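You operate a simulated robot arm through the tools that you are given. There is no shell and no other tool. Be economical: measure what you need, move in short steps, check, and stop when the job is done.

You run a simulated robot arm. Do the job below in one go: nothing can be reset, and whatever is moved stays where it is left.

TASK
Put the ringed sack labelled "beans" from the top of the wide bench on the shelf under the long table and the ringed sack marked "peas" on the shelf under the grain bench. Fetch the grey pot and set it on top of the grey offcut. Put the green collar on top of the small white pulley. Take the brown cog from the top of the middle bench and put it on the blue token. Turn the right purple dial to mark 3. Press the right grey knob three times. Any order will do. Set down upright: grey pot.

Only the result counts: the job must be done as asked and must still hold three seconds after the hand-in. Knocking over, shifting, dropping, spilling or breaking anything else fails it.

THE ROBOT
A 7-joint arm with a fingered hand on a trunk, on a base that drives. Base frame: it is fixed to the floor where the robot stands at the start and does not move with it; the origin is under the middle of the robot, x ahead of it, y to its left, z up. Readings come in mm, degrees, newtons and seconds.
Its first joint turns from -69.0 to 172.0 degrees. Places, roughly: blue token (4x4x2 cm) [700, 1900, 900]; brown cog [250, 1750, 1000]; green collar (8x8x4 cm) [400, 1200, 900]; grey offcut (21x8x4 cm) [400, 2300, 200]; grey pot (6x6x6 cm) [400, 800, 200]; right grey knob [-1200, 2800, 900]; right purple dial [400, 2100, 900]; ringed sack [500, 500, 1000]; shelf under the grain bench [-1900, 200, 300]; shelf under the long table [-1300, 3000, 200]; small white pulley (13x13x6 cm) [600, 1300, 900]. Payload 3.4 kg.
Tool frame: the origin (TCP) lies between the finger pads and is the grasp point; the fingertips stand 25 mm ahead of it; z points along the fingers, y is the line along which they close. Largest opening 88 mm; the body of the gripper starts 29 mm behind the TCP. The gripper is a hand of 5 fingers: y runs from the thumb to the fingers, the wrist lies at [-13, -97, -162] in the tool frame.
Orientation is that of the tool frame in the base frame, as a unit quaternion [w, x, y, z]. With the fingers straight down and the wrist toward the robot, the tool's x, y and z point along [0, 1, 0], [1, 0, 0] and [0, 0, -1] of the base frame.

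THE INTERFACE
- The arm moves only by the tool arm_command. Its argument "motion" is a list that holds one entry, the list of rows, each a list of 6 numbers: the shift along the tool's x, y, z in units of 400 mm (1.0 is 400 mm), then the turn, a rotation vector about the tool's x, y, z in units of 45 degrees (1.0 is 45 degrees). In form: [[[x, y, z, rx, ry, rz], ...]]. A call has 1 to 12 rows; each row is the pose to reach, as a shift and turn from the pose commanded when the call began, along the tool's axes at that moment. A call with a number of a shift or a turn outside -1 to 1 is refused whole. A row lasts 0.2 s, in which the tool goes at most 50 mm and 8.6 degrees; a call with a longer step from one row to the next is refused whole. A pose out of reach is approached as far as the arm can. The call stops where the force on the tool passes 40 N (or 10 N more than at its start, if that is more) or the arm is blocked; 0.2 s more then pass. In this call time passes only in rows, and 0.2 s behind the last. The reply holds the time, the measured pose of the TCP, the force on the tool along the base axes, the opening and the grip force, in the units named above and with some noise, with the torque about the TCP (base axes, N m) and any sound that the robot's microphone picked up, and new pictures: "show" is both (left out), scene, wrist or none.
- Cameras (640 x 400 px; columns grow to the right, rows downward): "scene" is now at [120.9, 34.7, 1442.4]; the picture's right is [0.48, -0.88, 0.00], its down [-0.67, -0.37, -0.64] and it looks along [0.56, 0.31, -0.77] (base axes); focal length 250 px, centre (320, 200). "wrist" rides on the gripper at [59, -79, -105] in the tool frame; the picture's right is [-0.73, 0.32, -0.61], its down [-0.62, -0.68, 0.38] and it looks along [-0.29, 0.66, 0.70] (tool axes); focal length 234 px, centre (320, 200). There is no depth. A picture from a camera that has moved, and an enlarged one, comes with that camera's place and axes in the base frame and with its lens. The place of the scene camera against the robot may be out by one fixed shift of up to 25 mm in any direction.
- move_column(by): slides the trunk up (or, below 0, down) by that many mm; the arm and the scene camera ride with it, the base frame stays. It gives what a move gives, with no picture.
- steer(legs): drives the robot by 1 to 6 legs, each [ahead, left, turn to the left] in mm, mm and degrees, along the robot's own axes; the way and the turn of a leg run together, so that a leg with both is an arc; at most 1500 mm and 180 degrees a leg. The arm and the cameras ride along, it lands a little off, and it stops where it bumps. It gives what a move gives, and a new picture of the scene camera.
- finger_targets(index, middle, ring, little, thumb_bend, thumb_turn): sets how far each is bent, from 0 (flat) to 1 (curled in); at 0.3 the hand is open as for a grip, at 0.7 the pads meet at the TCP. One left out holds its place. A second passes; each finger stops where it meets its share of the squeeze, and holds until it gets a number again. It is the only way to open and close the hand. It gives what a move gives, with no picture; readings hold the bend of each and the force on index, middle, ring, little, thumb and palm. thumb_turn goes from beside the hand (0) to across from the fingers (1), as for a grip.
- pan_tilt(pan, tilt): turns the head with the scene camera to pan (to the left, within 86 degrees either way) and tilt (down, from -29 to 69), counted from straight ahead of the robot. It gives what a move gives, and a new picture of the scene camera.
- inspect(camera, box): a new picture of the part [left, top, right, bottom] of that camera's present view, enlarged. No time passes.
- hand_in(): hands the job in; it is judged then, once.

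Work in short steps. Places have to be worked out from the pictures, the camera data and where the tool is seen: move nearer, look again, correct. Check each grasp and each placing, and mend what went wrong. You have 186 turns and 260 pictures in all, those below and enlarged ones among them. Open the gripper and draw the arm clear of the work before you hand the job in, unless the task says otherwise.

The tools are called after "Call:" by a JSON object that holds its "method" and its "body". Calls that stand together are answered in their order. arm_command: Moves the arm, as the interface text tells. Its arguments: {"type":"object","properties":{"motion":{"type":"array","items":{"type":"array","items":{"type":"array","items":{"type":"number"}}}},"show":{"type":"string","enum":["both","scene","wrist","none"]}},"required":["motion"]} The other tools are called the same way: move_column (by) slides the trunk up or down; finger_targets (index, middle, ring, little, thumb_bend, thumb_turn) moves the fingers one by one; steer (legs) drives the base; pan_tilt (pan, tilt) turns the head that bears the scene camera; inspect (camera, box) takes an enlarged picture of a part of a camera's view; hand_in () hands the job in.

At the start:

```text
clock: 0.0
eef_pos: [221.7, 161.2, 1148.9]
orientation: [0.0, 0.707, 0.708, 0.0]
force: [-0.3, 0.3, -0.3]
wrist_torque: [0.0, 0.03, 0.0]
gripper_width: 87.6
grip_force: 0.1
shape: jaw
bend: [0.3, 0.3, 0.3, 0.3, 0.3, 0.98]
finger forces: [0.0, 0.0, 0.0, 0.0, 0.0, 0.0]
trunk travel left (down, up): [-700.0, 240.0]
robot x, y, heading: [-1.2, 4.4, -0.1]
head pan, tilt: [28.5, 50.2]
```

scene: 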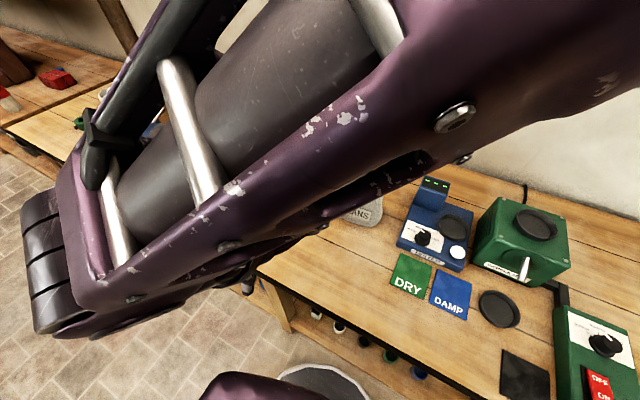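
wrist: 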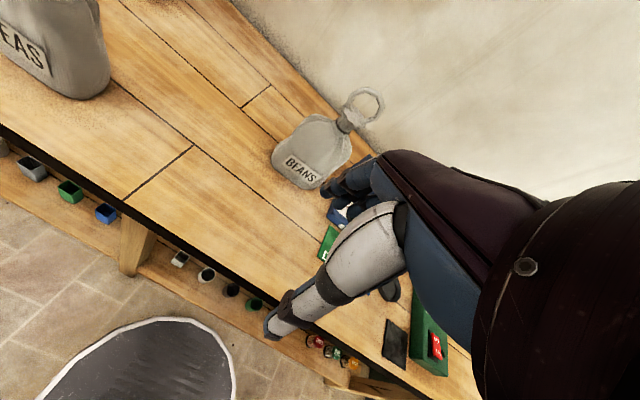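

I see the beans sack beyond the hand on the bench ahead, and another sack to the left. I'll look around with the head to get the layout.

Call:
{"method": "pan_tilt", "body": {"pan": 80, "tilt": 25}}

Call:
{"method": "pan_tilt", "body": {"pan": -40, "tilt": 30}}

```text
clock: 1.2
eef_pos: [221.6, 160.7, 1150.2]
orientation: [0.0, 0.707, 0.707, 0.0]
force: [-0.2, 0.1, -1.3]
wrist_torque: [0.0, -0.03, 0.01]
gripper_width: 87.3
grip_force: 0.1
shape: jaw
bend: [0.3, 0.3, 0.3, 0.3, 0.3, 0.98]
finger forces: [0.0, 0.0, 0.1, 0.0, 0.1, 0.0]
trunk travel left (down, up): [-700.0, 240.0]
robot x, y, heading: [3.4, -0.6, 0.2]
head pan, tilt: [80.0, 25.0]
camera scene: at [69.5, 88.8, 1480.1], right [0.98, -0.17, 0.0], down [-0.07, -0.42, -0.91], along [0.16, 0.89, -0.42], focal length 250 px, centre (320, 200)
```

scene: 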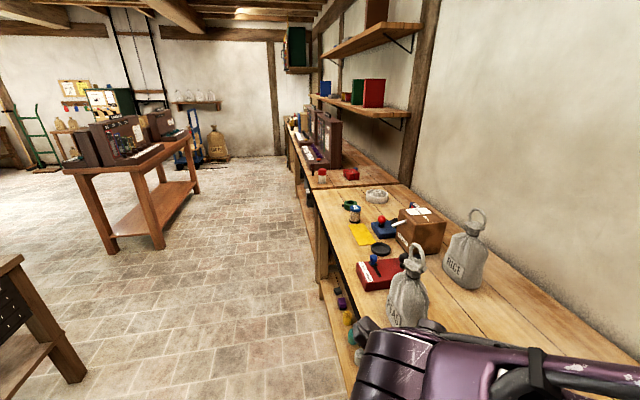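

```text
clock: 3.2
eef_pos: [222.1, 160.5, 1150.2]
orientation: [0.0, 0.707, 0.707, 0.0]
force: [-0.6, -0.5, 0.3]
wrist_torque: [0.01, -0.01, -0.01]
gripper_width: 87.5
grip_force: 0.0
shape: jaw
bend: [0.3, 0.3, 0.3, 0.3, 0.3, 0.98]
finger forces: [0.1, 0.0, 0.0, 0.0, 0.0, 0.0]
trunk travel left (down, up): [-700.0, 240.0]
robot x, y, heading: [0.5, -4.0, -0.2]
head pan, tilt: [-40.0, 30.0]
camera scene: at [122.7, -60.0, 1472.2], right [-0.64, -0.77, 0.0], down [-0.38, 0.32, -0.87], along [0.66, -0.56, -0.5], focal length 250 px, centre (320, 200)
```

scene: 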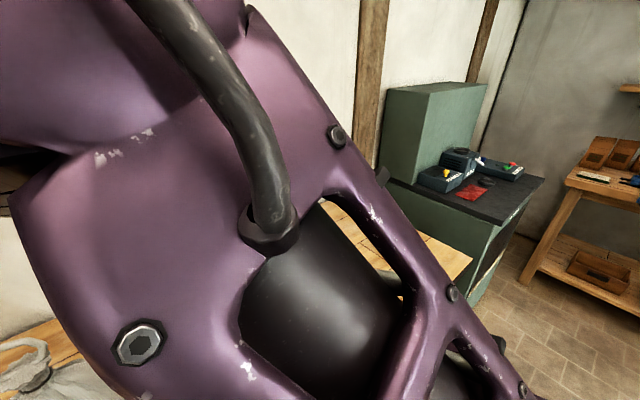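

The beans sack seems to be near (520, 155) and peas near (350, 490). I'll test how far forward the arm reaches at this height; that space above the bench is free.

Call:
{"method": "arm_command", "body": {"motion": [[[0, 0.12, 0, 0, 0, 0], [0, 0.24, 0, 0, 0, 0], [0, 0.36, 0, 0, 0, 0], [0, 0.48, 0, 0, 0, 0]]], "show": "wrist"}}

Call:
{"method": "pan_tilt", "body": {"pan": 60, "tilt": 45}}

```text
clock: 4.2
eef_pos: [416.4, 158.0, 1151.2]
orientation: [0.0, 0.707, 0.708, -0.001]
force: [-0.7, 0.4, -0.6]
wrist_torque: [0.02, -0.01, -0.02]
gripper_width: 87.6
grip_force: 0.0
shape: jaw
bend: [0.3, 0.3, 0.3, 0.3, 0.3, 0.98]
finger forces: [0.1, 0.0, 0.0, 0.0, 0.0, 0.0]
trunk travel left (down, up): [-700.0, 240.0]
robot x, y, heading: [-4.9, 1.6, -0.2]
head pan, tilt: [-40.0, 30.0]
camera wrist: at [337.6, 218.4, 1256.4], right [0.32, -0.73, 0.61], down [-0.68, -0.62, -0.38], along [0.66, -0.29, -0.7], focal length 234 px, centre (320, 200)
```

wrist: 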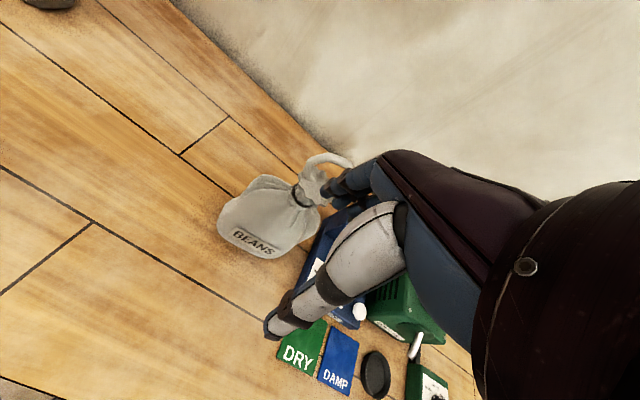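

```text
clock: 6.0
eef_pos: [412.7, 160.3, 1151.3]
orientation: [0.001, 0.706, 0.708, 0.0]
force: [0.0, 0.5, 0.4]
wrist_torque: [0.01, 0.02, 0.01]
gripper_width: 87.8
grip_force: 0.0
shape: jaw
bend: [0.3, 0.3, 0.3, 0.3, 0.3, 0.98]
finger forces: [0.1, 0.0, 0.0, 0.0, 0.0, 0.1]
trunk travel left (down, up): [-700.0, 240.0]
robot x, y, heading: [2.0, -3.9, 0.1]
head pan, tilt: [60.0, 45.0]
camera scene: at [94.2, 68.5, 1449.5], right [0.87, -0.5, 0.0], down [-0.35, -0.61, -0.71], along [0.35, 0.61, -0.71], focal length 250 px, centre (320, 200)
```

scene: 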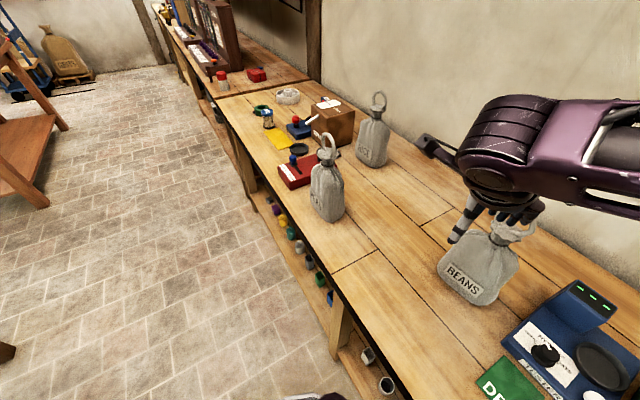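

The arm reaches well forward. I'll zoom in on the sacks to understand the neck and ring geometry.

Call:
{"method": "inspect", "body": {"camera": "scene", "box": [420, 80, 620, 320]}}

Call:
{"method": "inspect", "body": {"camera": "scene", "box": [220, 60, 420, 240]}}

```text
1.67 times, centred on (520, 200) of scene
camera zoom: at [94.2, 68.5, 1449.5], right [0.87, -0.5, 0.0], down [-0.35, -0.61, -0.71], along [0.35, 0.61, -0.71], focal length 416 px, centre (-13, 200)
```

zoom: 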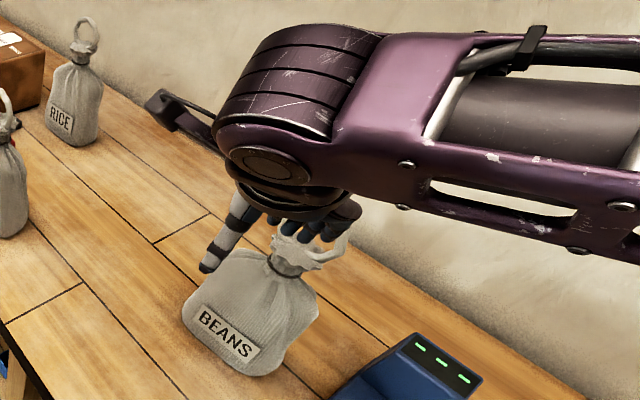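

```text
2.22 times, centred on (320, 150) of scene
camera zoom: at [94.2, 68.5, 1449.5], right [0.87, -0.5, 0.0], down [-0.35, -0.61, -0.71], along [0.35, 0.61, -0.71], focal length 554 px, centre (320, 311)
```

zoom: 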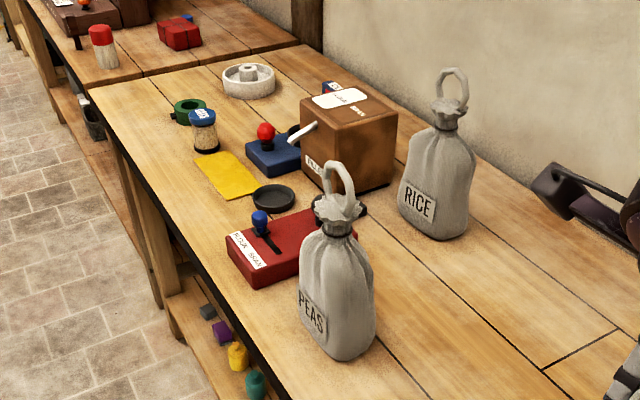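

The ring stands nearly facing -x, so pinching along x suits it. I'll shift the hand right for an unobstructed second view of the beans ring.

Call:
{"method": "arm_command", "body": {"motion": [[[-0.1, -0.04, 0, 0, 0, 0], [-0.2, -0.0825, 0, 0, 0, 0]]], "show": "wrist"}}

Call:
{"method": "inspect", "body": {"camera": "wrist", "box": [180, 60, 360, 240]}}

```text
clock: 6.6
eef_pos: [382.7, 80.0, 1148.8]
orientation: [-0.001, 0.706, 0.708, 0.0]
force: [0.6, 1.0, 0.6]
wrist_torque: [0.01, -0.01, -0.02]
gripper_width: 87.8
grip_force: 0.0
shape: jaw
bend: [0.3, 0.3, 0.3, 0.3, 0.3, 0.98]
finger forces: [0.0, 0.0, 0.2, 0.0, 0.0, 0.0]
trunk travel left (down, up): [-700.0, 240.0]
robot x, y, heading: [-1.9, -0.6, 0.0]
head pan, tilt: [60.0, 45.0]
camera wrist: at [302.5, 138.6, 1254.2], right [0.32, -0.73, 0.61], down [-0.68, -0.62, -0.38], along [0.66, -0.29, -0.7], focal length 234 px, centre (320, 200)
```

wrist: 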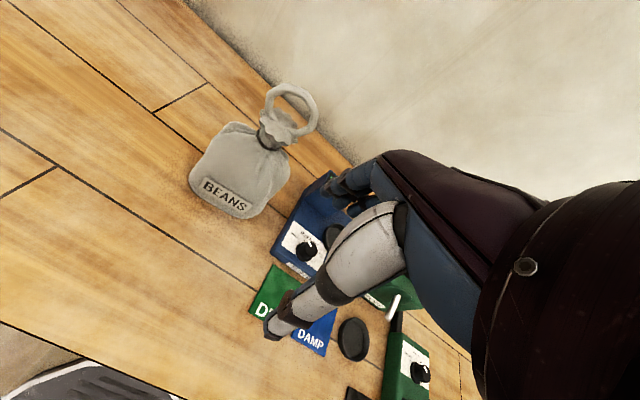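

```text
2.22 times, centred on (270, 150) of wrist
camera zoom: at [302.5, 138.6, 1254.2], right [0.32, -0.73, 0.61], down [-0.68, -0.62, -0.38], along [0.66, -0.29, -0.7], focal length 520 px, centre (431, 311)
```

zoom: 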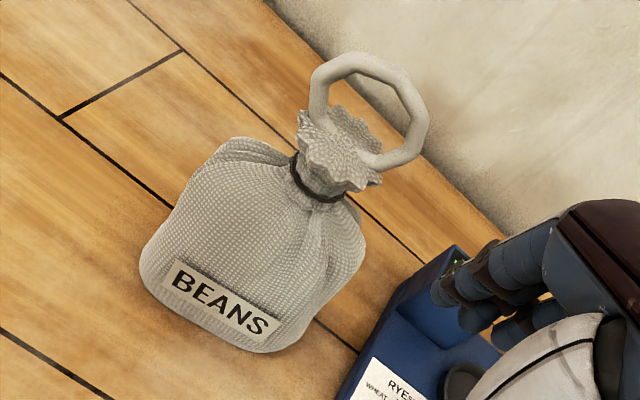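

Triangulated: beans ring centre ≈ (575, 148, 1061), diameter ~65. I'll go above it, turned 17° to match the ring plane.

Call:
{"method": "arm_command", "body": {"motion": [[[0.034, 0.096, -0.01, 0, 0, -0.075], [0.068, 0.192, -0.02, 0, 0, -0.15], [0.102, 0.288, -0.02, 0, 0, -0.225], [0.136, 0.384, -0.02, 0, 0, -0.3], [0.17, 0.48, -0.02, 0, 0, -0.378]]], "show": "both"}}

Call:
{"method": "inspect", "body": {"camera": "wrist", "box": [220, 150, 420, 330]}}

```text
clock: 7.8
eef_pos: [576.1, 153.2, 1154.8]
orientation: [-0.001, 0.595, 0.804, 0.0]
force: [0.1, -0.6, 0.0]
wrist_torque: [-0.01, 0.0, 0.0]
gripper_width: 87.9
grip_force: 0.0
shape: jaw
bend: [0.3, 0.3, 0.3, 0.3, 0.3, 0.98]
finger forces: [0.0, 0.0, 0.0, 0.0, 0.0, 0.1]
trunk travel left (down, up): [-700.0, 240.0]
robot x, y, heading: [5.0, -1.2, 0.1]
head pan, tilt: [60.0, 45.0]
camera scene: at [95.2, 70.1, 1449.4], right [0.87, -0.5, 0.0], down [-0.35, -0.61, -0.71], along [0.35, 0.61, -0.71], focal length 250 px, centre (320, 200)
camera wrist: at [483.1, 186.6, 1260.6], right [0.52, -0.6, 0.61], down [-0.47, -0.8, -0.38], along [0.71, -0.09, -0.7], focal length 234 px, centre (320, 200)
```

scene: 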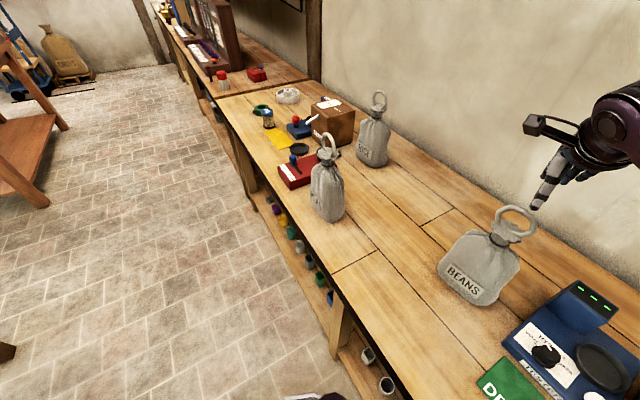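
wrist: 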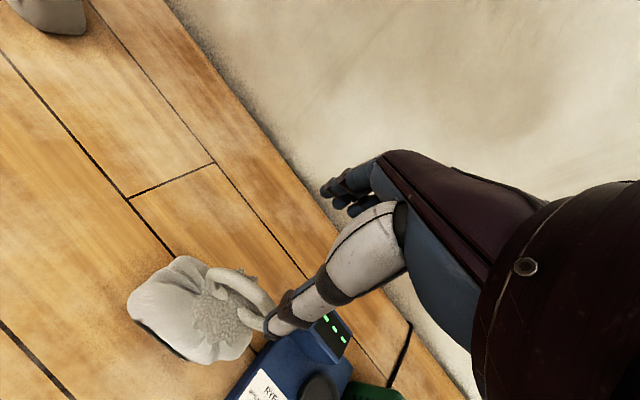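

```text
2.22 times, centred on (320, 240) of wrist
camera zoom: at [483.1, 186.6, 1260.6], right [0.52, -0.6, 0.61], down [-0.47, -0.8, -0.38], along [0.71, -0.09, -0.7], focal length 520 px, centre (320, 111)
```

zoom: 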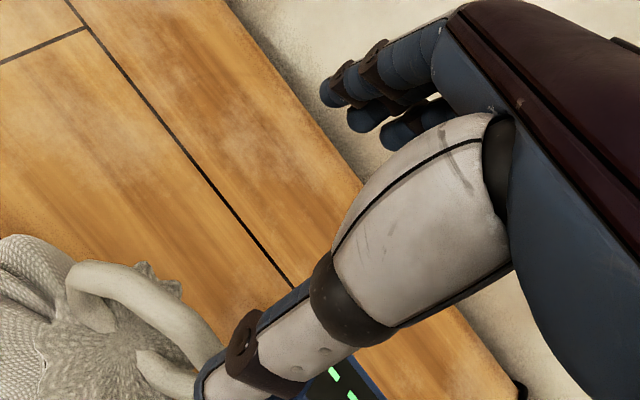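

The steeper view corrects the ring to ≈ (539, 150, 1081), so I'd overshot in x. I'll pull back 37 mm and recheck.

Call:
{"method": "arm_command", "body": {"motion": [[[0.02, -0.091, 0, 0, 0, 0]]], "show": "wrist"}}

Call:
{"method": "inspect", "body": {"camera": "wrist", "box": [220, 150, 420, 330]}}

Call:
{"method": "inspect", "body": {"camera": "scene", "box": [440, 100, 620, 280]}}

```text
clock: 8.2
eef_pos: [535.4, 147.8, 1157.7]
orientation: [0.0, 0.595, 0.804, 0.001]
force: [-0.8, -0.8, -0.1]
wrist_torque: [-0.03, -0.04, 0.02]
gripper_width: 87.7
grip_force: 0.0
shape: jaw
bend: [0.3, 0.3, 0.3, 0.3, 0.3, 0.98]
finger forces: [0.0, 0.0, 0.0, 0.0, 0.0, 0.0]
trunk travel left (down, up): [-700.0, 240.0]
robot x, y, heading: [-0.0, -1.7, 0.1]
head pan, tilt: [60.0, 45.0]
camera wrist: at [442.4, 180.6, 1262.2], right [0.52, -0.6, 0.61], down [-0.47, -0.8, -0.38], along [0.71, -0.09, -0.7], focal length 234 px, centre (320, 200)
```

wrist: 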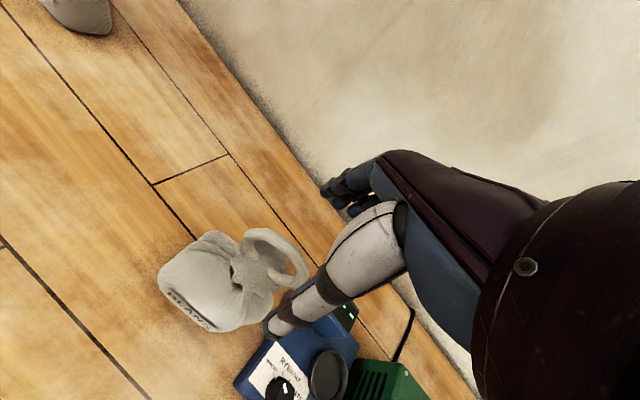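

```text
2.22 times, centred on (320, 240) of wrist
camera zoom: at [442.4, 180.6, 1262.2], right [0.52, -0.6, 0.61], down [-0.47, -0.8, -0.38], along [0.71, -0.09, -0.7], focal length 520 px, centre (320, 111)
```

zoom: 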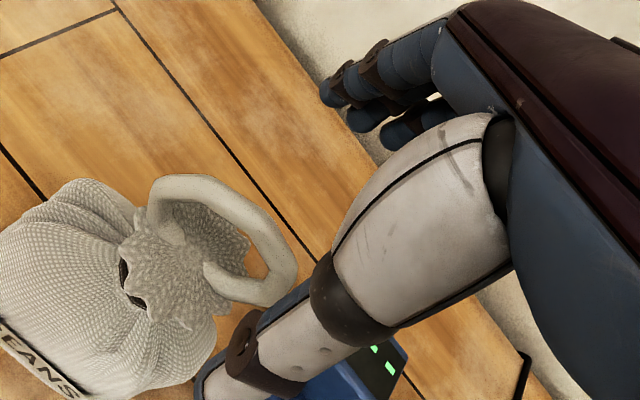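

```text
2.22 times, centred on (530, 190) of scene
camera zoom: at [92.5, 67.6, 1449.7], right [0.87, -0.5, 0.0], down [-0.35, -0.61, -0.71], along [0.35, 0.61, -0.71], focal length 554 px, centre (-147, 222)
```

zoom: 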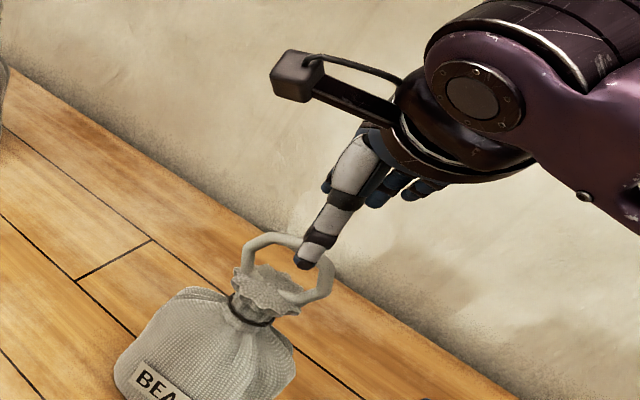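

Consistent now: ring centre (539, 148, 1084). The hand is over it; I descend to z≈1094 and close.

Call:
{"method": "arm_command", "body": {"motion": [[[0, 0.009, 0.08, 0, 0, 0], [0, 0.009, 0.158, 0, 0, 0]]], "show": "wrist"}}

Call:
{"method": "inspect", "body": {"camera": "scene", "box": [440, 100, 620, 280]}}

```text
clock: 8.8
eef_pos: [539.4, 147.0, 1092.9]
orientation: [0.0, 0.595, 0.804, 0.0]
force: [-0.1, -1.0, 0.2]
wrist_torque: [0.03, -0.02, -0.01]
gripper_width: 87.5
grip_force: 0.0
shape: jaw
bend: [0.3, 0.3, 0.3, 0.3, 0.3, 0.98]
finger forces: [0.1, 0.0, 0.0, 0.0, 0.0, 0.0]
trunk travel left (down, up): [-700.0, 240.0]
robot x, y, heading: [-1.3, -0.5, -0.0]
head pan, tilt: [60.0, 45.0]
camera wrist: at [447.2, 180.0, 1198.6], right [0.52, -0.6, 0.61], down [-0.47, -0.8, -0.38], along [0.71, -0.09, -0.7], focal length 234 px, centre (320, 200)
```

wrist: 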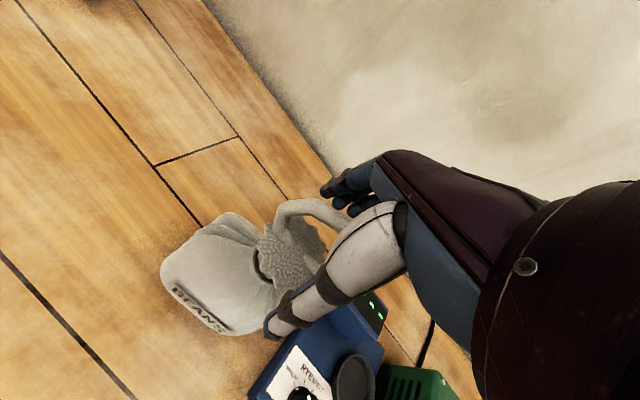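

```text
2.22 times, centred on (530, 190) of scene
camera zoom: at [94.4, 68.6, 1449.6], right [0.87, -0.5, 0.0], down [-0.35, -0.61, -0.71], along [0.35, 0.61, -0.71], focal length 554 px, centre (-147, 222)
```

zoom: 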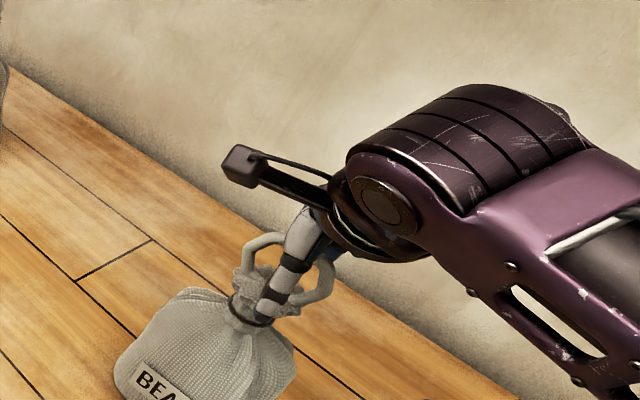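

The thumb is in front of the ring and fingers behind it. I close the hand.

Call:
{"method": "finger_targets", "body": {"index": 0.8, "middle": 0.8, "ring": 0.8, "little": 0.8, "thumb_bend": 0.8}}

Call:
{"method": "arm_command", "body": {"motion": [[[0, 0, -0.05, 0, 0, 0], [0, 0, -0.1, 0, 0, 0]]], "show": "both"}}

```text
clock: 9.8
eef_pos: [539.4, 146.9, 1093.7]
orientation: [0.001, 0.594, 0.804, 0.0]
force: [1.9, 1.3, -0.1]
wrist_torque: [0.05, -0.04, 0.08]
gripper_width: 0.0
grip_force: 3.4
shape: fingers
bend: [0.77, 0.8, 0.79, 0.8, 0.74, 0.97]
finger forces: [0.1, 0.0, 4.2, 0.0, 2.5, 0.1]
trunk travel left (down, up): [-700.0, 240.0]
robot x, y, heading: [-1.0, -2.7, -0.0]
head pan, tilt: [60.0, 45.0]
```

```text
clock: 10.4
eef_pos: [538.7, 147.8, 1133.8]
orientation: [-0.001, 0.594, 0.804, -0.001]
force: [-0.2, 0.0, -9.9]
wrist_torque: [0.0, -0.1, -0.02]
gripper_width: 0.0
grip_force: 4.8
shape: fingers
bend: [0.77, 0.78, 0.8, 0.8, 0.73, 0.95]
finger forces: [0.1, 4.2, 0.1, 0.1, 5.4, 0.1]
trunk travel left (down, up): [-700.0, 240.0]
robot x, y, heading: [1.4, 4.7, 0.0]
head pan, tilt: [60.0, 45.0]
camera scene: at [94.9, 69.0, 1449.4], right [0.87, -0.5, 0.0], down [-0.35, -0.61, -0.71], along [0.35, 0.61, -0.71], focal length 250 px, centre (320, 200)
camera wrist: at [446.5, 180.9, 1238.2], right [0.52, -0.6, 0.61], down [-0.47, -0.8, -0.38], along [0.71, -0.09, -0.7], focal length 234 px, centre (320, 200)
```

scene: 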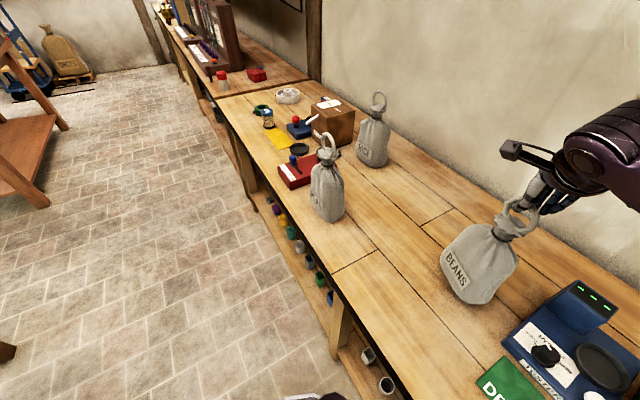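
wrist: 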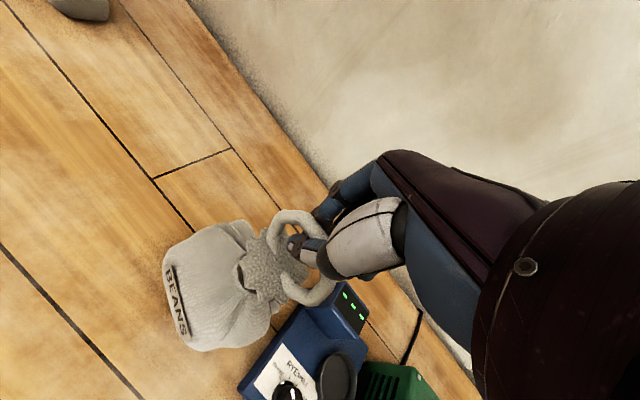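

The fingers are hooked closed through the ring and carry ~1 kg. I lift higher, retract, and tilt the head to check.

Call:
{"method": "arm_command", "body": {"motion": [[[0, 0, -0.12, 0, 0, 0], [0, 0, -0.22, 0, 0, 0], [0.03, -0.1, -0.22, 0, 0, 0], [0.06, -0.2, -0.22, 0, 0, 0], [0.09, -0.3, -0.22, 0, 0, 0], [0.12, -0.4, -0.22, 0, 0, 0], [0.14, -0.5, -0.22, 0, 0, 0]]], "show": "wrist"}}

Call:
{"method": "pan_tilt", "body": {"pan": 40, "tilt": 45}}

```text
clock: 12.0
eef_pos: [327.4, 141.4, 1222.6]
orientation: [0.0, 0.596, 0.803, -0.001]
force: [-0.9, 0.5, -9.6]
wrist_torque: [-0.01, -0.05, -0.01]
gripper_width: 0.0
grip_force: 8.0
shape: fingers
bend: [0.77, 0.78, 0.8, 0.8, 0.73, 0.95]
finger forces: [9.5, 4.0, 0.0, 0.1, 3.8, 0.0]
trunk travel left (down, up): [-700.0, 240.0]
robot x, y, heading: [-2.5, 1.6, -0.0]
head pan, tilt: [60.0, 45.0]
camera wrist: at [234.9, 175.7, 1327.3], right [0.52, -0.6, 0.61], down [-0.47, -0.8, -0.38], along [0.71, -0.09, -0.7], focal length 234 px, centre (320, 200)
```

wrist: 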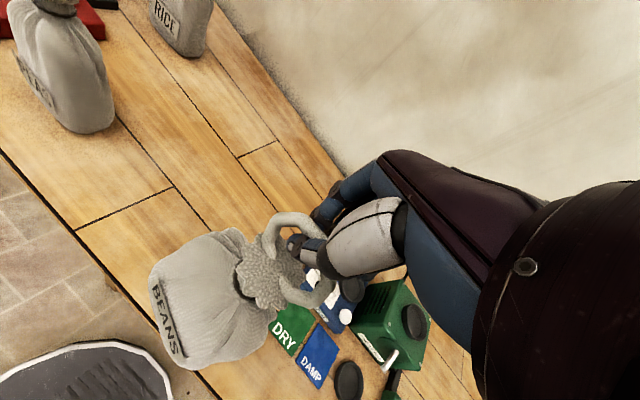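

```text
clock: 12.8
eef_pos: [329.7, 143.3, 1220.5]
orientation: [-0.001, 0.594, 0.804, -0.001]
force: [-0.9, -0.3, -9.9]
wrist_torque: [-0.02, -0.06, 0.0]
gripper_width: 0.0
grip_force: 8.7
shape: fingers
bend: [0.77, 0.78, 0.8, 0.8, 0.73, 0.95]
finger forces: [9.8, 4.0, 0.1, 0.0, 4.0, 0.1]
trunk travel left (down, up): [-700.0, 240.0]
robot x, y, heading: [-0.8, -1.3, -0.1]
head pan, tilt: [40.0, 45.0]
camera scene: at [116.5, 50.8, 1449.4], right [0.64, -0.77, 0.0], down [-0.54, -0.46, -0.71], along [0.54, 0.45, -0.71], focal length 250 px, centre (320, 200)
```

scene: 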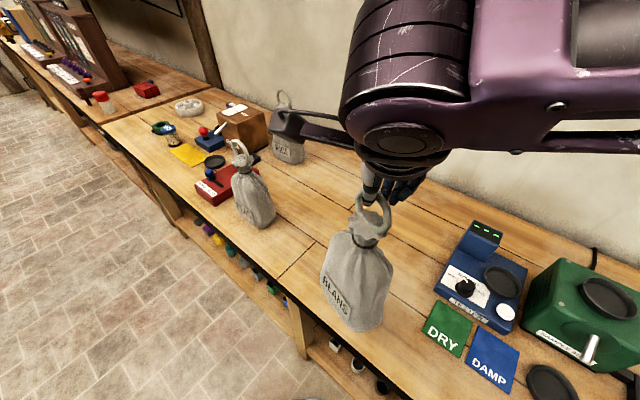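

The sack hangs freely and is well clear. I back away from the bench and slide left toward the long table.

Call:
{"method": "steer", "body": {"legs": [[-500, 0, 0], [0, 1400, 0], [0, 1000, 0], [0, 0, 90]]}}

Call:
{"method": "pan_tilt", "body": {"pan": 60, "tilt": 30}}

```text
clock: 30.8
eef_pos: [-675.9, 2702.6, 1221.5]
orientation: [0.001, -0.162, 0.987, -0.001]
force: [0.8, 0.1, -9.4]
wrist_torque: [0.1, -0.09, -0.01]
gripper_width: 0.0
grip_force: 13.6
shape: fingers
bend: [0.77, 0.79, 0.8, 0.8, 0.73, 0.95]
finger forces: [10.3, 3.9, 0.0, 0.2, 12.7, 0.1]
trunk travel left (down, up): [-700.0, 240.0]
robot x, y, heading: [-526.2, 2376.9, 91.6]
head pan, tilt: [40.0, 45.0]
camera scene: at [-578.2, 2486.5, 1449.4], right [0.75, 0.66, 0.0], down [0.47, -0.53, -0.71], along [-0.47, 0.53, -0.71], focal length 250 px, centre (320, 200)
```

scene: 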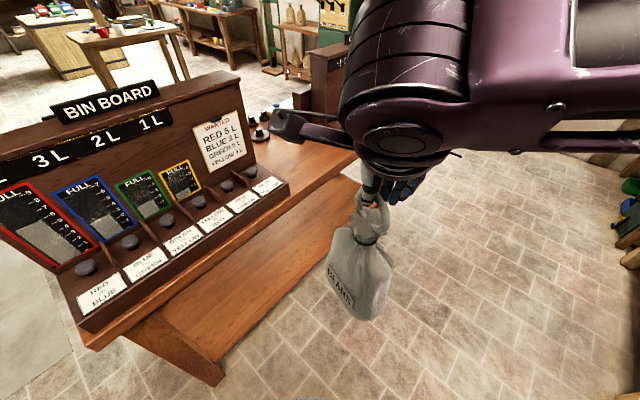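

```text
clock: 31.7
eef_pos: [-677.0, 2701.2, 1222.1]
orientation: [0.001, -0.162, 0.987, 0.0]
force: [1.3, -0.6, -9.7]
wrist_torque: [0.08, -0.03, 0.01]
gripper_width: 0.0
grip_force: 13.8
shape: fingers
bend: [0.77, 0.79, 0.8, 0.8, 0.73, 0.95]
finger forces: [10.3, 4.0, 0.0, 0.0, 12.7, 0.0]
trunk travel left (down, up): [-700.0, 240.0]
robot x, y, heading: [-526.1, 2380.3, 91.7]
head pan, tilt: [60.0, 30.0]
camera scene: at [-603.6, 2468.8, 1472.0], right [0.48, 0.88, 0.0], down [0.44, -0.24, -0.87], along [-0.76, 0.41, -0.5], focal length 250 px, centre (320, 200)
```

scene: 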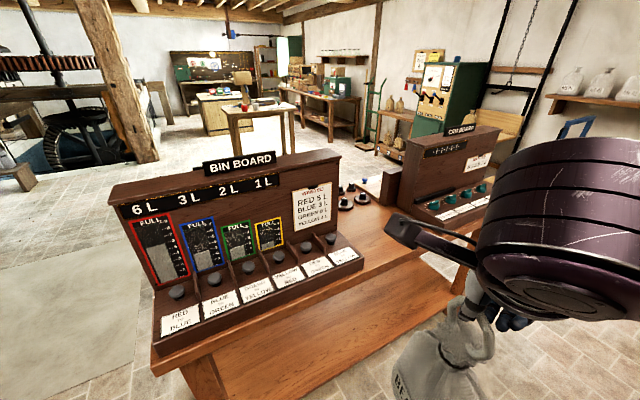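

The bin board with a row of grey knobs is on the long table; its near edge is at x≈-1050. I move along, step off the edge, and turn to face the table.

Call:
{"method": "steer", "body": {"legs": [[620, -120, 0], [0, 0, 88]]}}

Call:
{"method": "pan_tilt", "body": {"pan": 20, "tilt": 45}}

```text
clock: 39.1
eef_pos: [-740.6, 2836.6, 1220.7]
orientation: [-0.001, 0.826, -0.563, 0.0]
force: [-0.7, 0.9, -11.1]
wrist_torque: [0.07, 0.12, 0.02]
gripper_width: 0.0
grip_force: 13.2
shape: fingers
bend: [0.77, 0.79, 0.8, 0.8, 0.73, 0.94]
finger forces: [10.3, 3.8, 0.1, 0.0, 12.7, 0.0]
trunk travel left (down, up): [-700.0, 240.0]
robot x, y, heading: [-421.9, 3001.0, -175.6]
head pan, tilt: [60.0, 30.0]
camera scene: at [-509.6, 2915.9, 1472.0], right [-0.9, 0.43, 0.0], down [0.22, 0.45, -0.87], along [-0.37, -0.78, -0.5], focal length 250 px, centre (320, 200)
```

scene: 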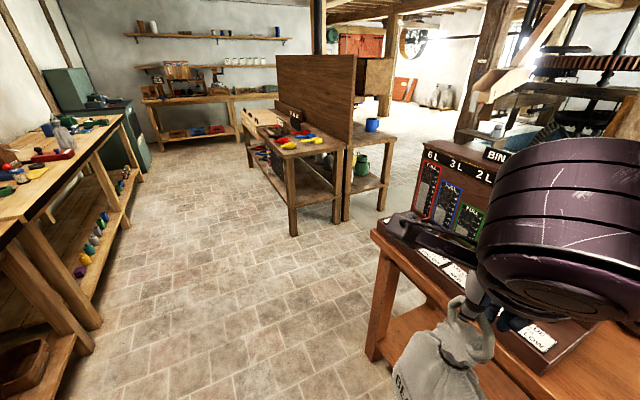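

```text
clock: 40.2
eef_pos: [-740.5, 2836.3, 1222.0]
orientation: [-0.002, 0.826, -0.563, 0.001]
force: [1.5, -0.1, -10.0]
wrist_torque: [0.05, 0.1, -0.02]
gripper_width: 0.1
grip_force: 13.2
shape: fingers
bend: [0.77, 0.79, 0.8, 0.8, 0.73, 0.94]
finger forces: [10.0, 3.9, 0.0, 0.0, 12.5, 0.1]
trunk travel left (down, up): [-700.0, 240.0]
robot x, y, heading: [-423.8, 3003.9, -175.8]
head pan, tilt: [20.0, 45.0]
camera scene: at [-544.5, 2963.6, 1449.4], right [-0.41, 0.91, 0.0], down [0.64, 0.29, -0.71], along [-0.64, -0.29, -0.71], focal length 250 px, centre (320, 200)
```

scene: 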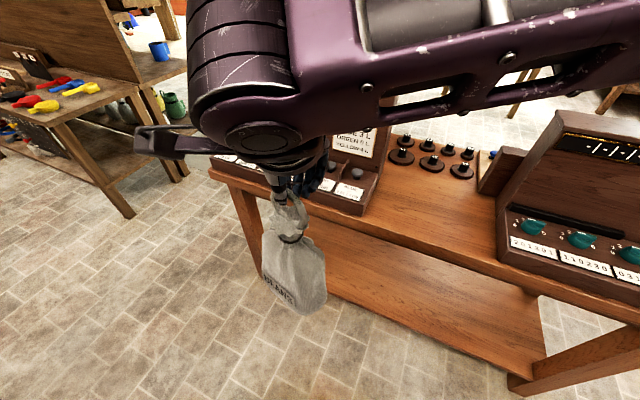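

Shelf front edge is at x≈-1108, z≈200. I lower the trunk here, in free space in front of the table, and look at the shelf.

Call:
{"method": "move_column", "body": {"by": -680}}

Call:
{"method": "pan_tilt", "body": {"pan": 0, "tilt": 20}}

```text
refused: -680 is not a number from -400 to 400
```

```text
clock: 41.1
eef_pos: [-740.6, 2835.8, 1220.6]
orientation: [-0.001, 0.826, -0.564, 0.0]
force: [1.3, -0.1, -9.6]
wrist_torque: [0.03, 0.1, -0.01]
gripper_width: 0.1
grip_force: 13.7
shape: fingers
bend: [0.77, 0.79, 0.8, 0.8, 0.73, 0.94]
finger forces: [10.2, 3.6, 0.1, 0.0, 12.6, 0.0]
trunk travel left (down, up): [-700.0, 240.0]
robot x, y, heading: [-420.7, 3003.7, -175.6]
head pan, tilt: [0.0, 20.0]
camera scene: at [-563.3, 2990.0, 1488.0], right [-0.08, 1.0, 0.0], down [0.34, 0.03, -0.94], along [-0.94, -0.07, -0.34], focal length 250 px, centre (320, 200)
```

scene: 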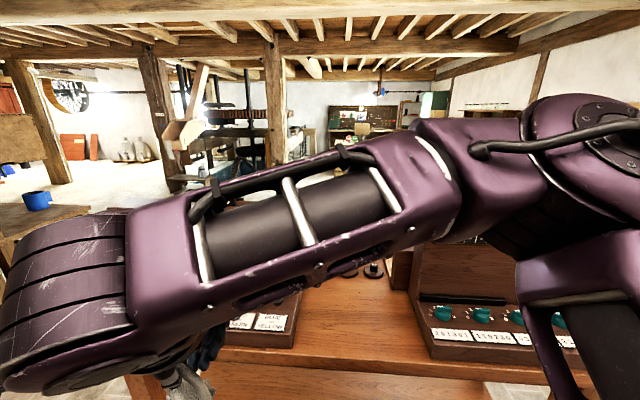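

The column limit is 400 per call; I lower in two steps.

Call:
{"method": "move_column", "body": {"by": -400}}

Call:
{"method": "move_column", "body": {"by": -290}}

Call:
{"method": "pan_tilt", "body": {"pan": 15, "tilt": 30}}

```text
clock: 44.9
eef_pos: [-739.3, 2837.4, 821.1]
orientation: [-0.001, 0.826, -0.564, 0.001]
force: [-0.1, -0.3, -9.8]
wrist_torque: [0.05, 0.09, 0.01]
gripper_width: 0.4
grip_force: 13.0
shape: fingers
bend: [0.77, 0.79, 0.8, 0.8, 0.73, 0.94]
finger forces: [10.2, 3.6, 0.0, 0.0, 12.6, 0.0]
trunk travel left (down, up): [-300.0, 640.0]
robot x, y, heading: [-423.1, 3001.3, -175.4]
head pan, tilt: [0.0, 20.0]
```

```text
clock: 47.8
eef_pos: [-739.4, 2836.5, 532.4]
orientation: [-0.001, 0.826, -0.564, 0.001]
force: [0.0, -0.1, -10.4]
wrist_torque: [0.02, 0.09, 0.04]
gripper_width: 0.1
grip_force: 13.9
shape: fingers
bend: [0.77, 0.79, 0.8, 0.8, 0.73, 0.94]
finger forces: [10.2, 3.6, 0.1, 0.0, 12.5, 0.1]
trunk travel left (down, up): [-10.0, 930.0]
robot x, y, heading: [-426.0, 3003.2, -175.6]
head pan, tilt: [0.0, 20.0]
```

```text
clock: 48.6
eef_pos: [-740.9, 2838.0, 530.8]
orientation: [-0.001, 0.826, -0.564, 0.001]
force: [-0.1, -0.8, -9.9]
wrist_torque: [0.04, 0.09, 0.0]
gripper_width: 0.0
grip_force: 13.9
shape: fingers
bend: [0.77, 0.79, 0.8, 0.8, 0.73, 0.94]
finger forces: [10.2, 3.6, 0.0, 0.0, 12.6, 0.0]
trunk travel left (down, up): [-10.0, 930.0]
robot x, y, heading: [-420.5, 3003.7, -175.6]
head pan, tilt: [15.0, 30.0]
camera scene: at [-555.3, 2967.7, 782.1], right [-0.33, 0.94, 0.0], down [0.47, 0.17, -0.87], along [-0.82, -0.29, -0.5], focal length 250 px, centre (320, 200)
```

scene: 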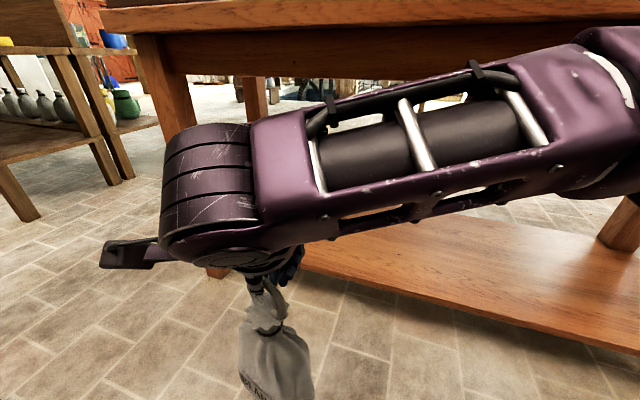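

The shelf top is near z≈150 and apron bottom near 745. I'll lower the last bit with the arm while still in free space, then check elbow height.

Call:
{"method": "arm_command", "body": {"motion": [[[0, 0, 0.12, 0, 0, 0], [0, 0, 0.24, 0, 0, 0], [0, 0, 0.3, 0, 0, 0]]], "show": "scene"}}

Call:
{"method": "pan_tilt", "body": {"pan": -25, "tilt": 30}}

```text
clock: 49.4
eef_pos: [-741.5, 2838.6, 407.5]
orientation: [0.0, 0.826, -0.563, -0.001]
force: [0.0, 0.3, -9.8]
wrist_torque: [0.04, 0.08, -0.01]
gripper_width: 0.1
grip_force: 13.4
shape: fingers
bend: [0.77, 0.79, 0.8, 0.8, 0.73, 0.94]
finger forces: [10.6, 3.4, 0.1, 0.1, 12.7, 0.1]
trunk travel left (down, up): [-10.0, 930.0]
robot x, y, heading: [-422.4, 3006.0, -175.6]
head pan, tilt: [15.0, 30.0]
camera scene: at [-555.2, 2967.6, 782.1], right [-0.33, 0.94, 0.0], down [0.47, 0.17, -0.87], along [-0.82, -0.29, -0.5], focal length 250 px, centre (320, 200)
```

scene: 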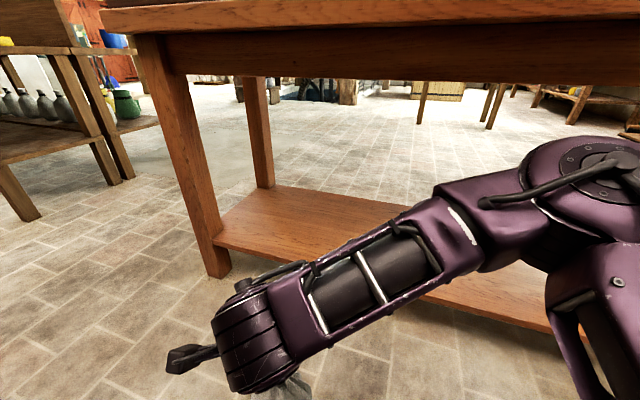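

```text
clock: 50.5
eef_pos: [-741.1, 2837.5, 408.3]
orientation: [0.0, 0.826, -0.564, 0.0]
force: [-0.4, -0.2, -9.6]
wrist_torque: [0.0, 0.07, 0.04]
gripper_width: 0.1
grip_force: 13.2
shape: fingers
bend: [0.77, 0.79, 0.8, 0.8, 0.73, 0.94]
finger forces: [10.4, 3.7, 0.1, 0.0, 12.7, 0.0]
trunk travel left (down, up): [-10.0, 930.0]
robot x, y, heading: [-422.3, 3002.5, -175.5]
head pan, tilt: [-25.0, 30.0]
camera scene: at [-554.6, 3029.4, 782.0], right [0.35, 0.94, 0.0], down [0.47, -0.17, -0.87], along [-0.81, 0.3, -0.5], focal length 250 px, centre (320, 200)
```

scene: 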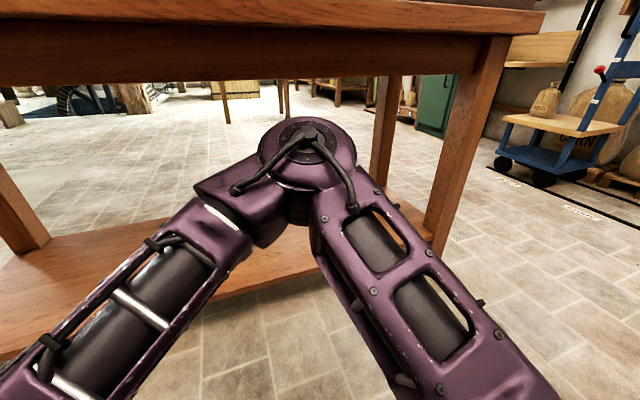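

The elbow is just below apron level. I check the base footprint by looking straight down before driving closer.

Call:
{"method": "pan_tilt", "body": {"pan": 10, "tilt": 69}}

```text
clock: 51.5
eef_pos: [-741.2, 2839.0, 408.3]
orientation: [0.0, 0.826, -0.564, 0.0]
force: [0.3, 0.2, -9.8]
wrist_torque: [0.06, 0.07, 0.0]
gripper_width: 0.0
grip_force: 13.5
shape: fingers
bend: [0.77, 0.79, 0.8, 0.8, 0.73, 0.94]
finger forces: [10.5, 3.6, 0.1, 0.1, 12.6, 0.0]
trunk travel left (down, up): [-10.0, 930.0]
robot x, y, heading: [-421.3, 3004.7, -175.4]
head pan, tilt: [10.0, 68.8]
camera scene: at [-524.1, 2983.8, 730.6], right [-0.25, 0.97, 0.0], down [0.9, 0.23, -0.36], along [-0.35, -0.09, -0.93], focal length 250 px, centre (320, 200)
```

scene: 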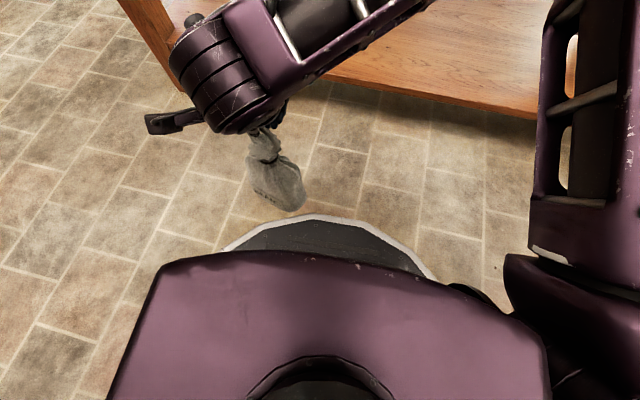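

Base front is ~280 mm ahead of its axis. I extend the arm toward the table (staying in front of the shelf) and raise slightly, so the elbow straightens before driving in.

Call:
{"method": "arm_command", "body": {"motion": [[[-0.035, 0.09, -0.1, 0, 0, 0], [-0.07, 0.18, -0.105, 0, 0, 0], [-0.105, 0.27, -0.105, 0, 0, 0], [-0.14, 0.36, -0.105, 0, 0, 0], [-0.175, 0.45, -0.105, 0, 0, 0], [-0.2085, 0.5335, -0.105, 0, 0, 0]]], "show": "wrist"}}

Call:
{"method": "pan_tilt", "body": {"pan": -5, "tilt": 30}}

```text
refused: row 1 steps farther than a row can; nothing moved
```

```text
clock: 52.6
eef_pos: [-741.5, 2837.1, 407.1]
orientation: [-0.001, 0.826, -0.563, 0.0]
force: [0.4, 0.1, -10.1]
wrist_torque: [0.04, 0.06, -0.01]
gripper_width: 0.2
grip_force: 13.3
shape: fingers
bend: [0.77, 0.79, 0.8, 0.8, 0.73, 0.94]
finger forces: [10.6, 3.6, 0.0, 0.1, 12.8, 0.1]
trunk travel left (down, up): [-10.0, 930.0]
robot x, y, heading: [-427.1, 3004.3, -175.8]
head pan, tilt: [-5.0, 30.0]
camera scene: at [-560.4, 2998.6, 781.9], right [0.01, 1.0, 0.0], down [0.5, 0.0, -0.87], along [-0.87, 0.01, -0.5], focal length 250 px, centre (320, 200)
```

scene: 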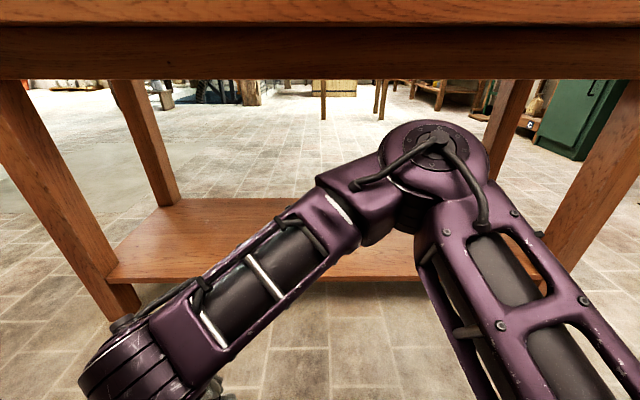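

The first row was too long; I resend with an even step profile.

Call:
{"method": "arm_command", "body": {"motion": [[[-0.03, 0.08, -0.05, 0, 0, 0], [-0.065, 0.17, -0.1, 0, 0, 0], [-0.1, 0.26, -0.105, 0, 0, 0], [-0.135, 0.35, -0.105, 0, 0, 0], [-0.17, 0.44, -0.105, 0, 0, 0], [-0.2085, 0.5335, -0.105, 0, 0, 0]]], "show": "both"}}

```text
clock: 54.0
eef_pos: [-968.0, 2838.8, 450.8]
orientation: [-0.001, 0.826, -0.564, 0.0]
force: [-1.8, 0.2, -9.5]
wrist_torque: [0.06, 0.12, 0.0]
gripper_width: 0.0
grip_force: 14.5
shape: fingers
bend: [0.78, 0.79, 0.8, 0.8, 0.73, 0.94]
finger forces: [10.1, 4.7, 0.0, 0.0, 14.1, 0.0]
trunk travel left (down, up): [-10.0, 930.0]
robot x, y, heading: [-419.7, 3004.0, -175.4]
head pan, tilt: [-5.0, 30.0]
camera scene: at [-560.8, 2998.6, 781.9], right [0.01, 1.0, 0.0], down [0.5, 0.0, -0.87], along [-0.87, 0.01, -0.5], focal length 250 px, centre (320, 200)
camera wrist: at [-872.7, 2813.9, 557.5], right [-0.57, 0.56, 0.61], down [0.41, 0.83, -0.38], along [-0.72, 0.03, -0.7], focal length 234 px, centre (320, 200)
```

scene: 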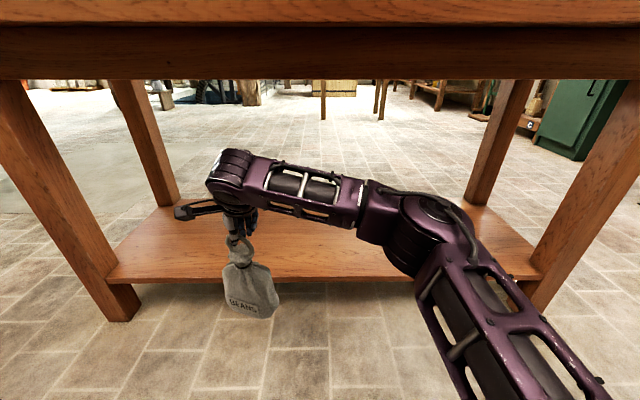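
wrist: 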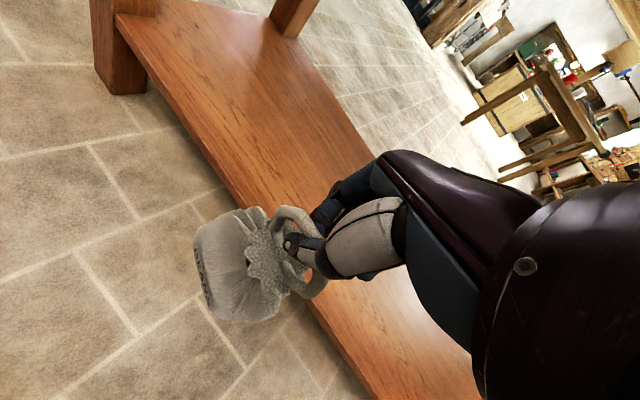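

Clear view: plenty of space under the apron. I drive in 280 mm.

Call:
{"method": "steer", "body": {"legs": [[280, 0, 0]]}}

Call:
{"method": "arm_command", "body": {"motion": [[[0, 0, 0.05, 0, 0, 0]]], "show": "wrist"}}

```text
clock: 55.9
eef_pos: [-1239.3, 2815.4, 453.3]
orientation: [0.0, 0.827, -0.562, 0.0]
force: [2.0, 0.7, -4.7]
wrist_torque: [0.03, 0.01, 0.09]
gripper_width: 0.0
grip_force: 13.3
shape: fingers
bend: [0.78, 0.79, 0.8, 0.8, 0.72, 0.95]
finger forces: [7.8, 5.2, 0.0, 0.0, 12.9, 0.0]
trunk travel left (down, up): [-10.0, 930.0]
robot x, y, heading: [-691.6, 2981.3, -175.3]
head pan, tilt: [-5.0, 30.0]
camera scene: at [-833.3, 2976.8, 782.1], right [0.01, 1.0, 0.0], down [0.5, 0.0, -0.87], along [-0.87, 0.01, -0.5], focal length 250 px, centre (320, 200)
```

scene: 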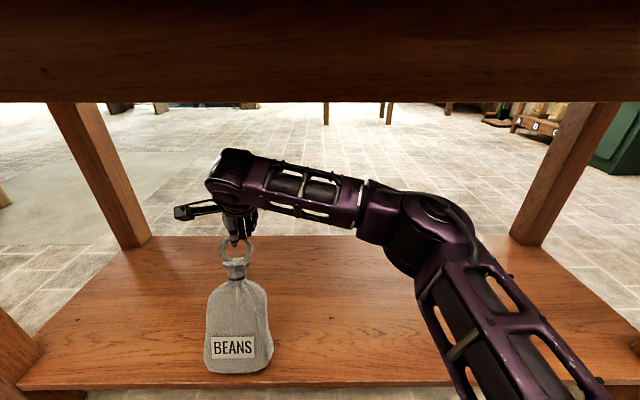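

```text
clock: 56.3
eef_pos: [-1238.1, 2816.1, 434.1]
orientation: [0.001, 0.826, -0.563, 0.001]
force: [-1.2, -0.1, 0.2]
wrist_torque: [0.0, 0.01, 0.04]
gripper_width: 0.0
grip_force: 0.1
shape: fingers
bend: [0.78, 0.8, 0.8, 0.8, 0.73, 0.94]
finger forces: [0.0, 0.0, 0.0, 0.1, 0.0, 0.1]
trunk travel left (down, up): [-10.0, 930.0]
robot x, y, heading: [-697.2, 2979.9, -175.4]
head pan, tilt: [-5.0, 30.0]
camera wrist: at [-1144.1, 2790.8, 539.7], right [-0.57, 0.56, 0.61], down [0.4, 0.83, -0.38], along [-0.72, 0.03, -0.7], focal length 234 px, centre (320, 200)
```

wrist: 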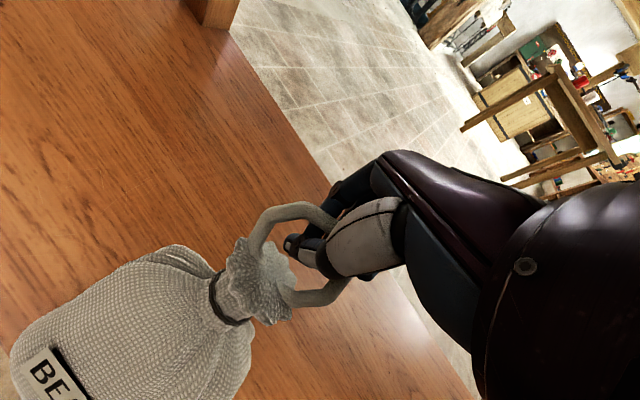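

The sack touches the shelf already, but is near the front edge. I lift 40 mm, move 70 mm deeper and set it down again.

Call:
{"method": "arm_command", "body": {"motion": [[[0, 0, -0.1, 0, 0, 0], [-0.03, 0.08, -0.11, 0, 0, 0], [-0.062, 0.163, -0.11, 0, 0, 0], [-0.062, 0.163, -0.05, 0, 0, 0], [-0.062, 0.163, -0.02, 0, 0, 0]]], "show": "both"}}

```text
clock: 57.5
eef_pos: [-1308.3, 2815.0, 444.4]
orientation: [0.002, 0.828, -0.561, -0.002]
force: [-1.6, -2.6, 8.7]
wrist_torque: [0.1, 0.01, 0.02]
gripper_width: 0.2
grip_force: 8.4
shape: fingers
bend: [0.79, 0.81, 0.81, 0.8, 0.74, 0.93]
finger forces: [0.1, 8.0, 6.3, 0.1, 2.9, 0.0]
trunk travel left (down, up): [-10.0, 930.0]
robot x, y, heading: [-695.6, 2981.5, -175.3]
head pan, tilt: [-5.0, 30.0]
camera scene: at [-832.2, 2976.8, 782.6], right [0.01, 1.0, 0.0], down [0.5, 0.0, -0.87], along [-0.87, 0.01, -0.5], focal length 250 px, centre (320, 200)
camera wrist: at [-1213.5, 2789.6, 549.7], right [-0.57, 0.56, 0.61], down [0.4, 0.83, -0.39], along [-0.72, 0.03, -0.69], focal length 234 px, centre (320, 200)
```

scene: 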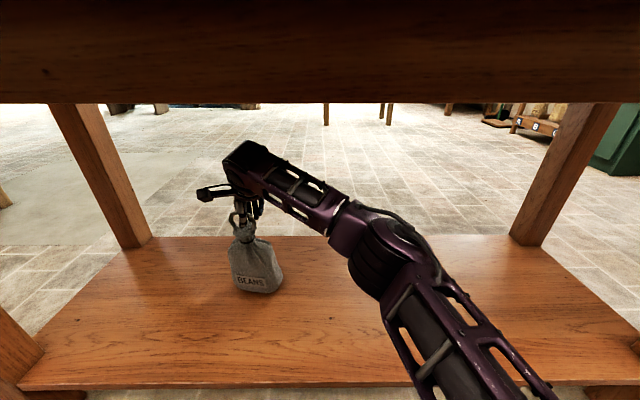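
wrist: 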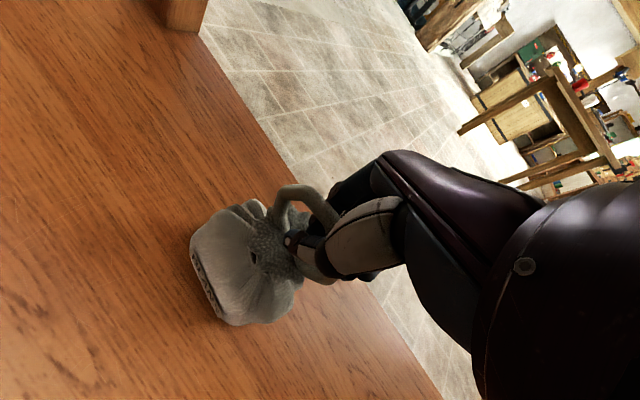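

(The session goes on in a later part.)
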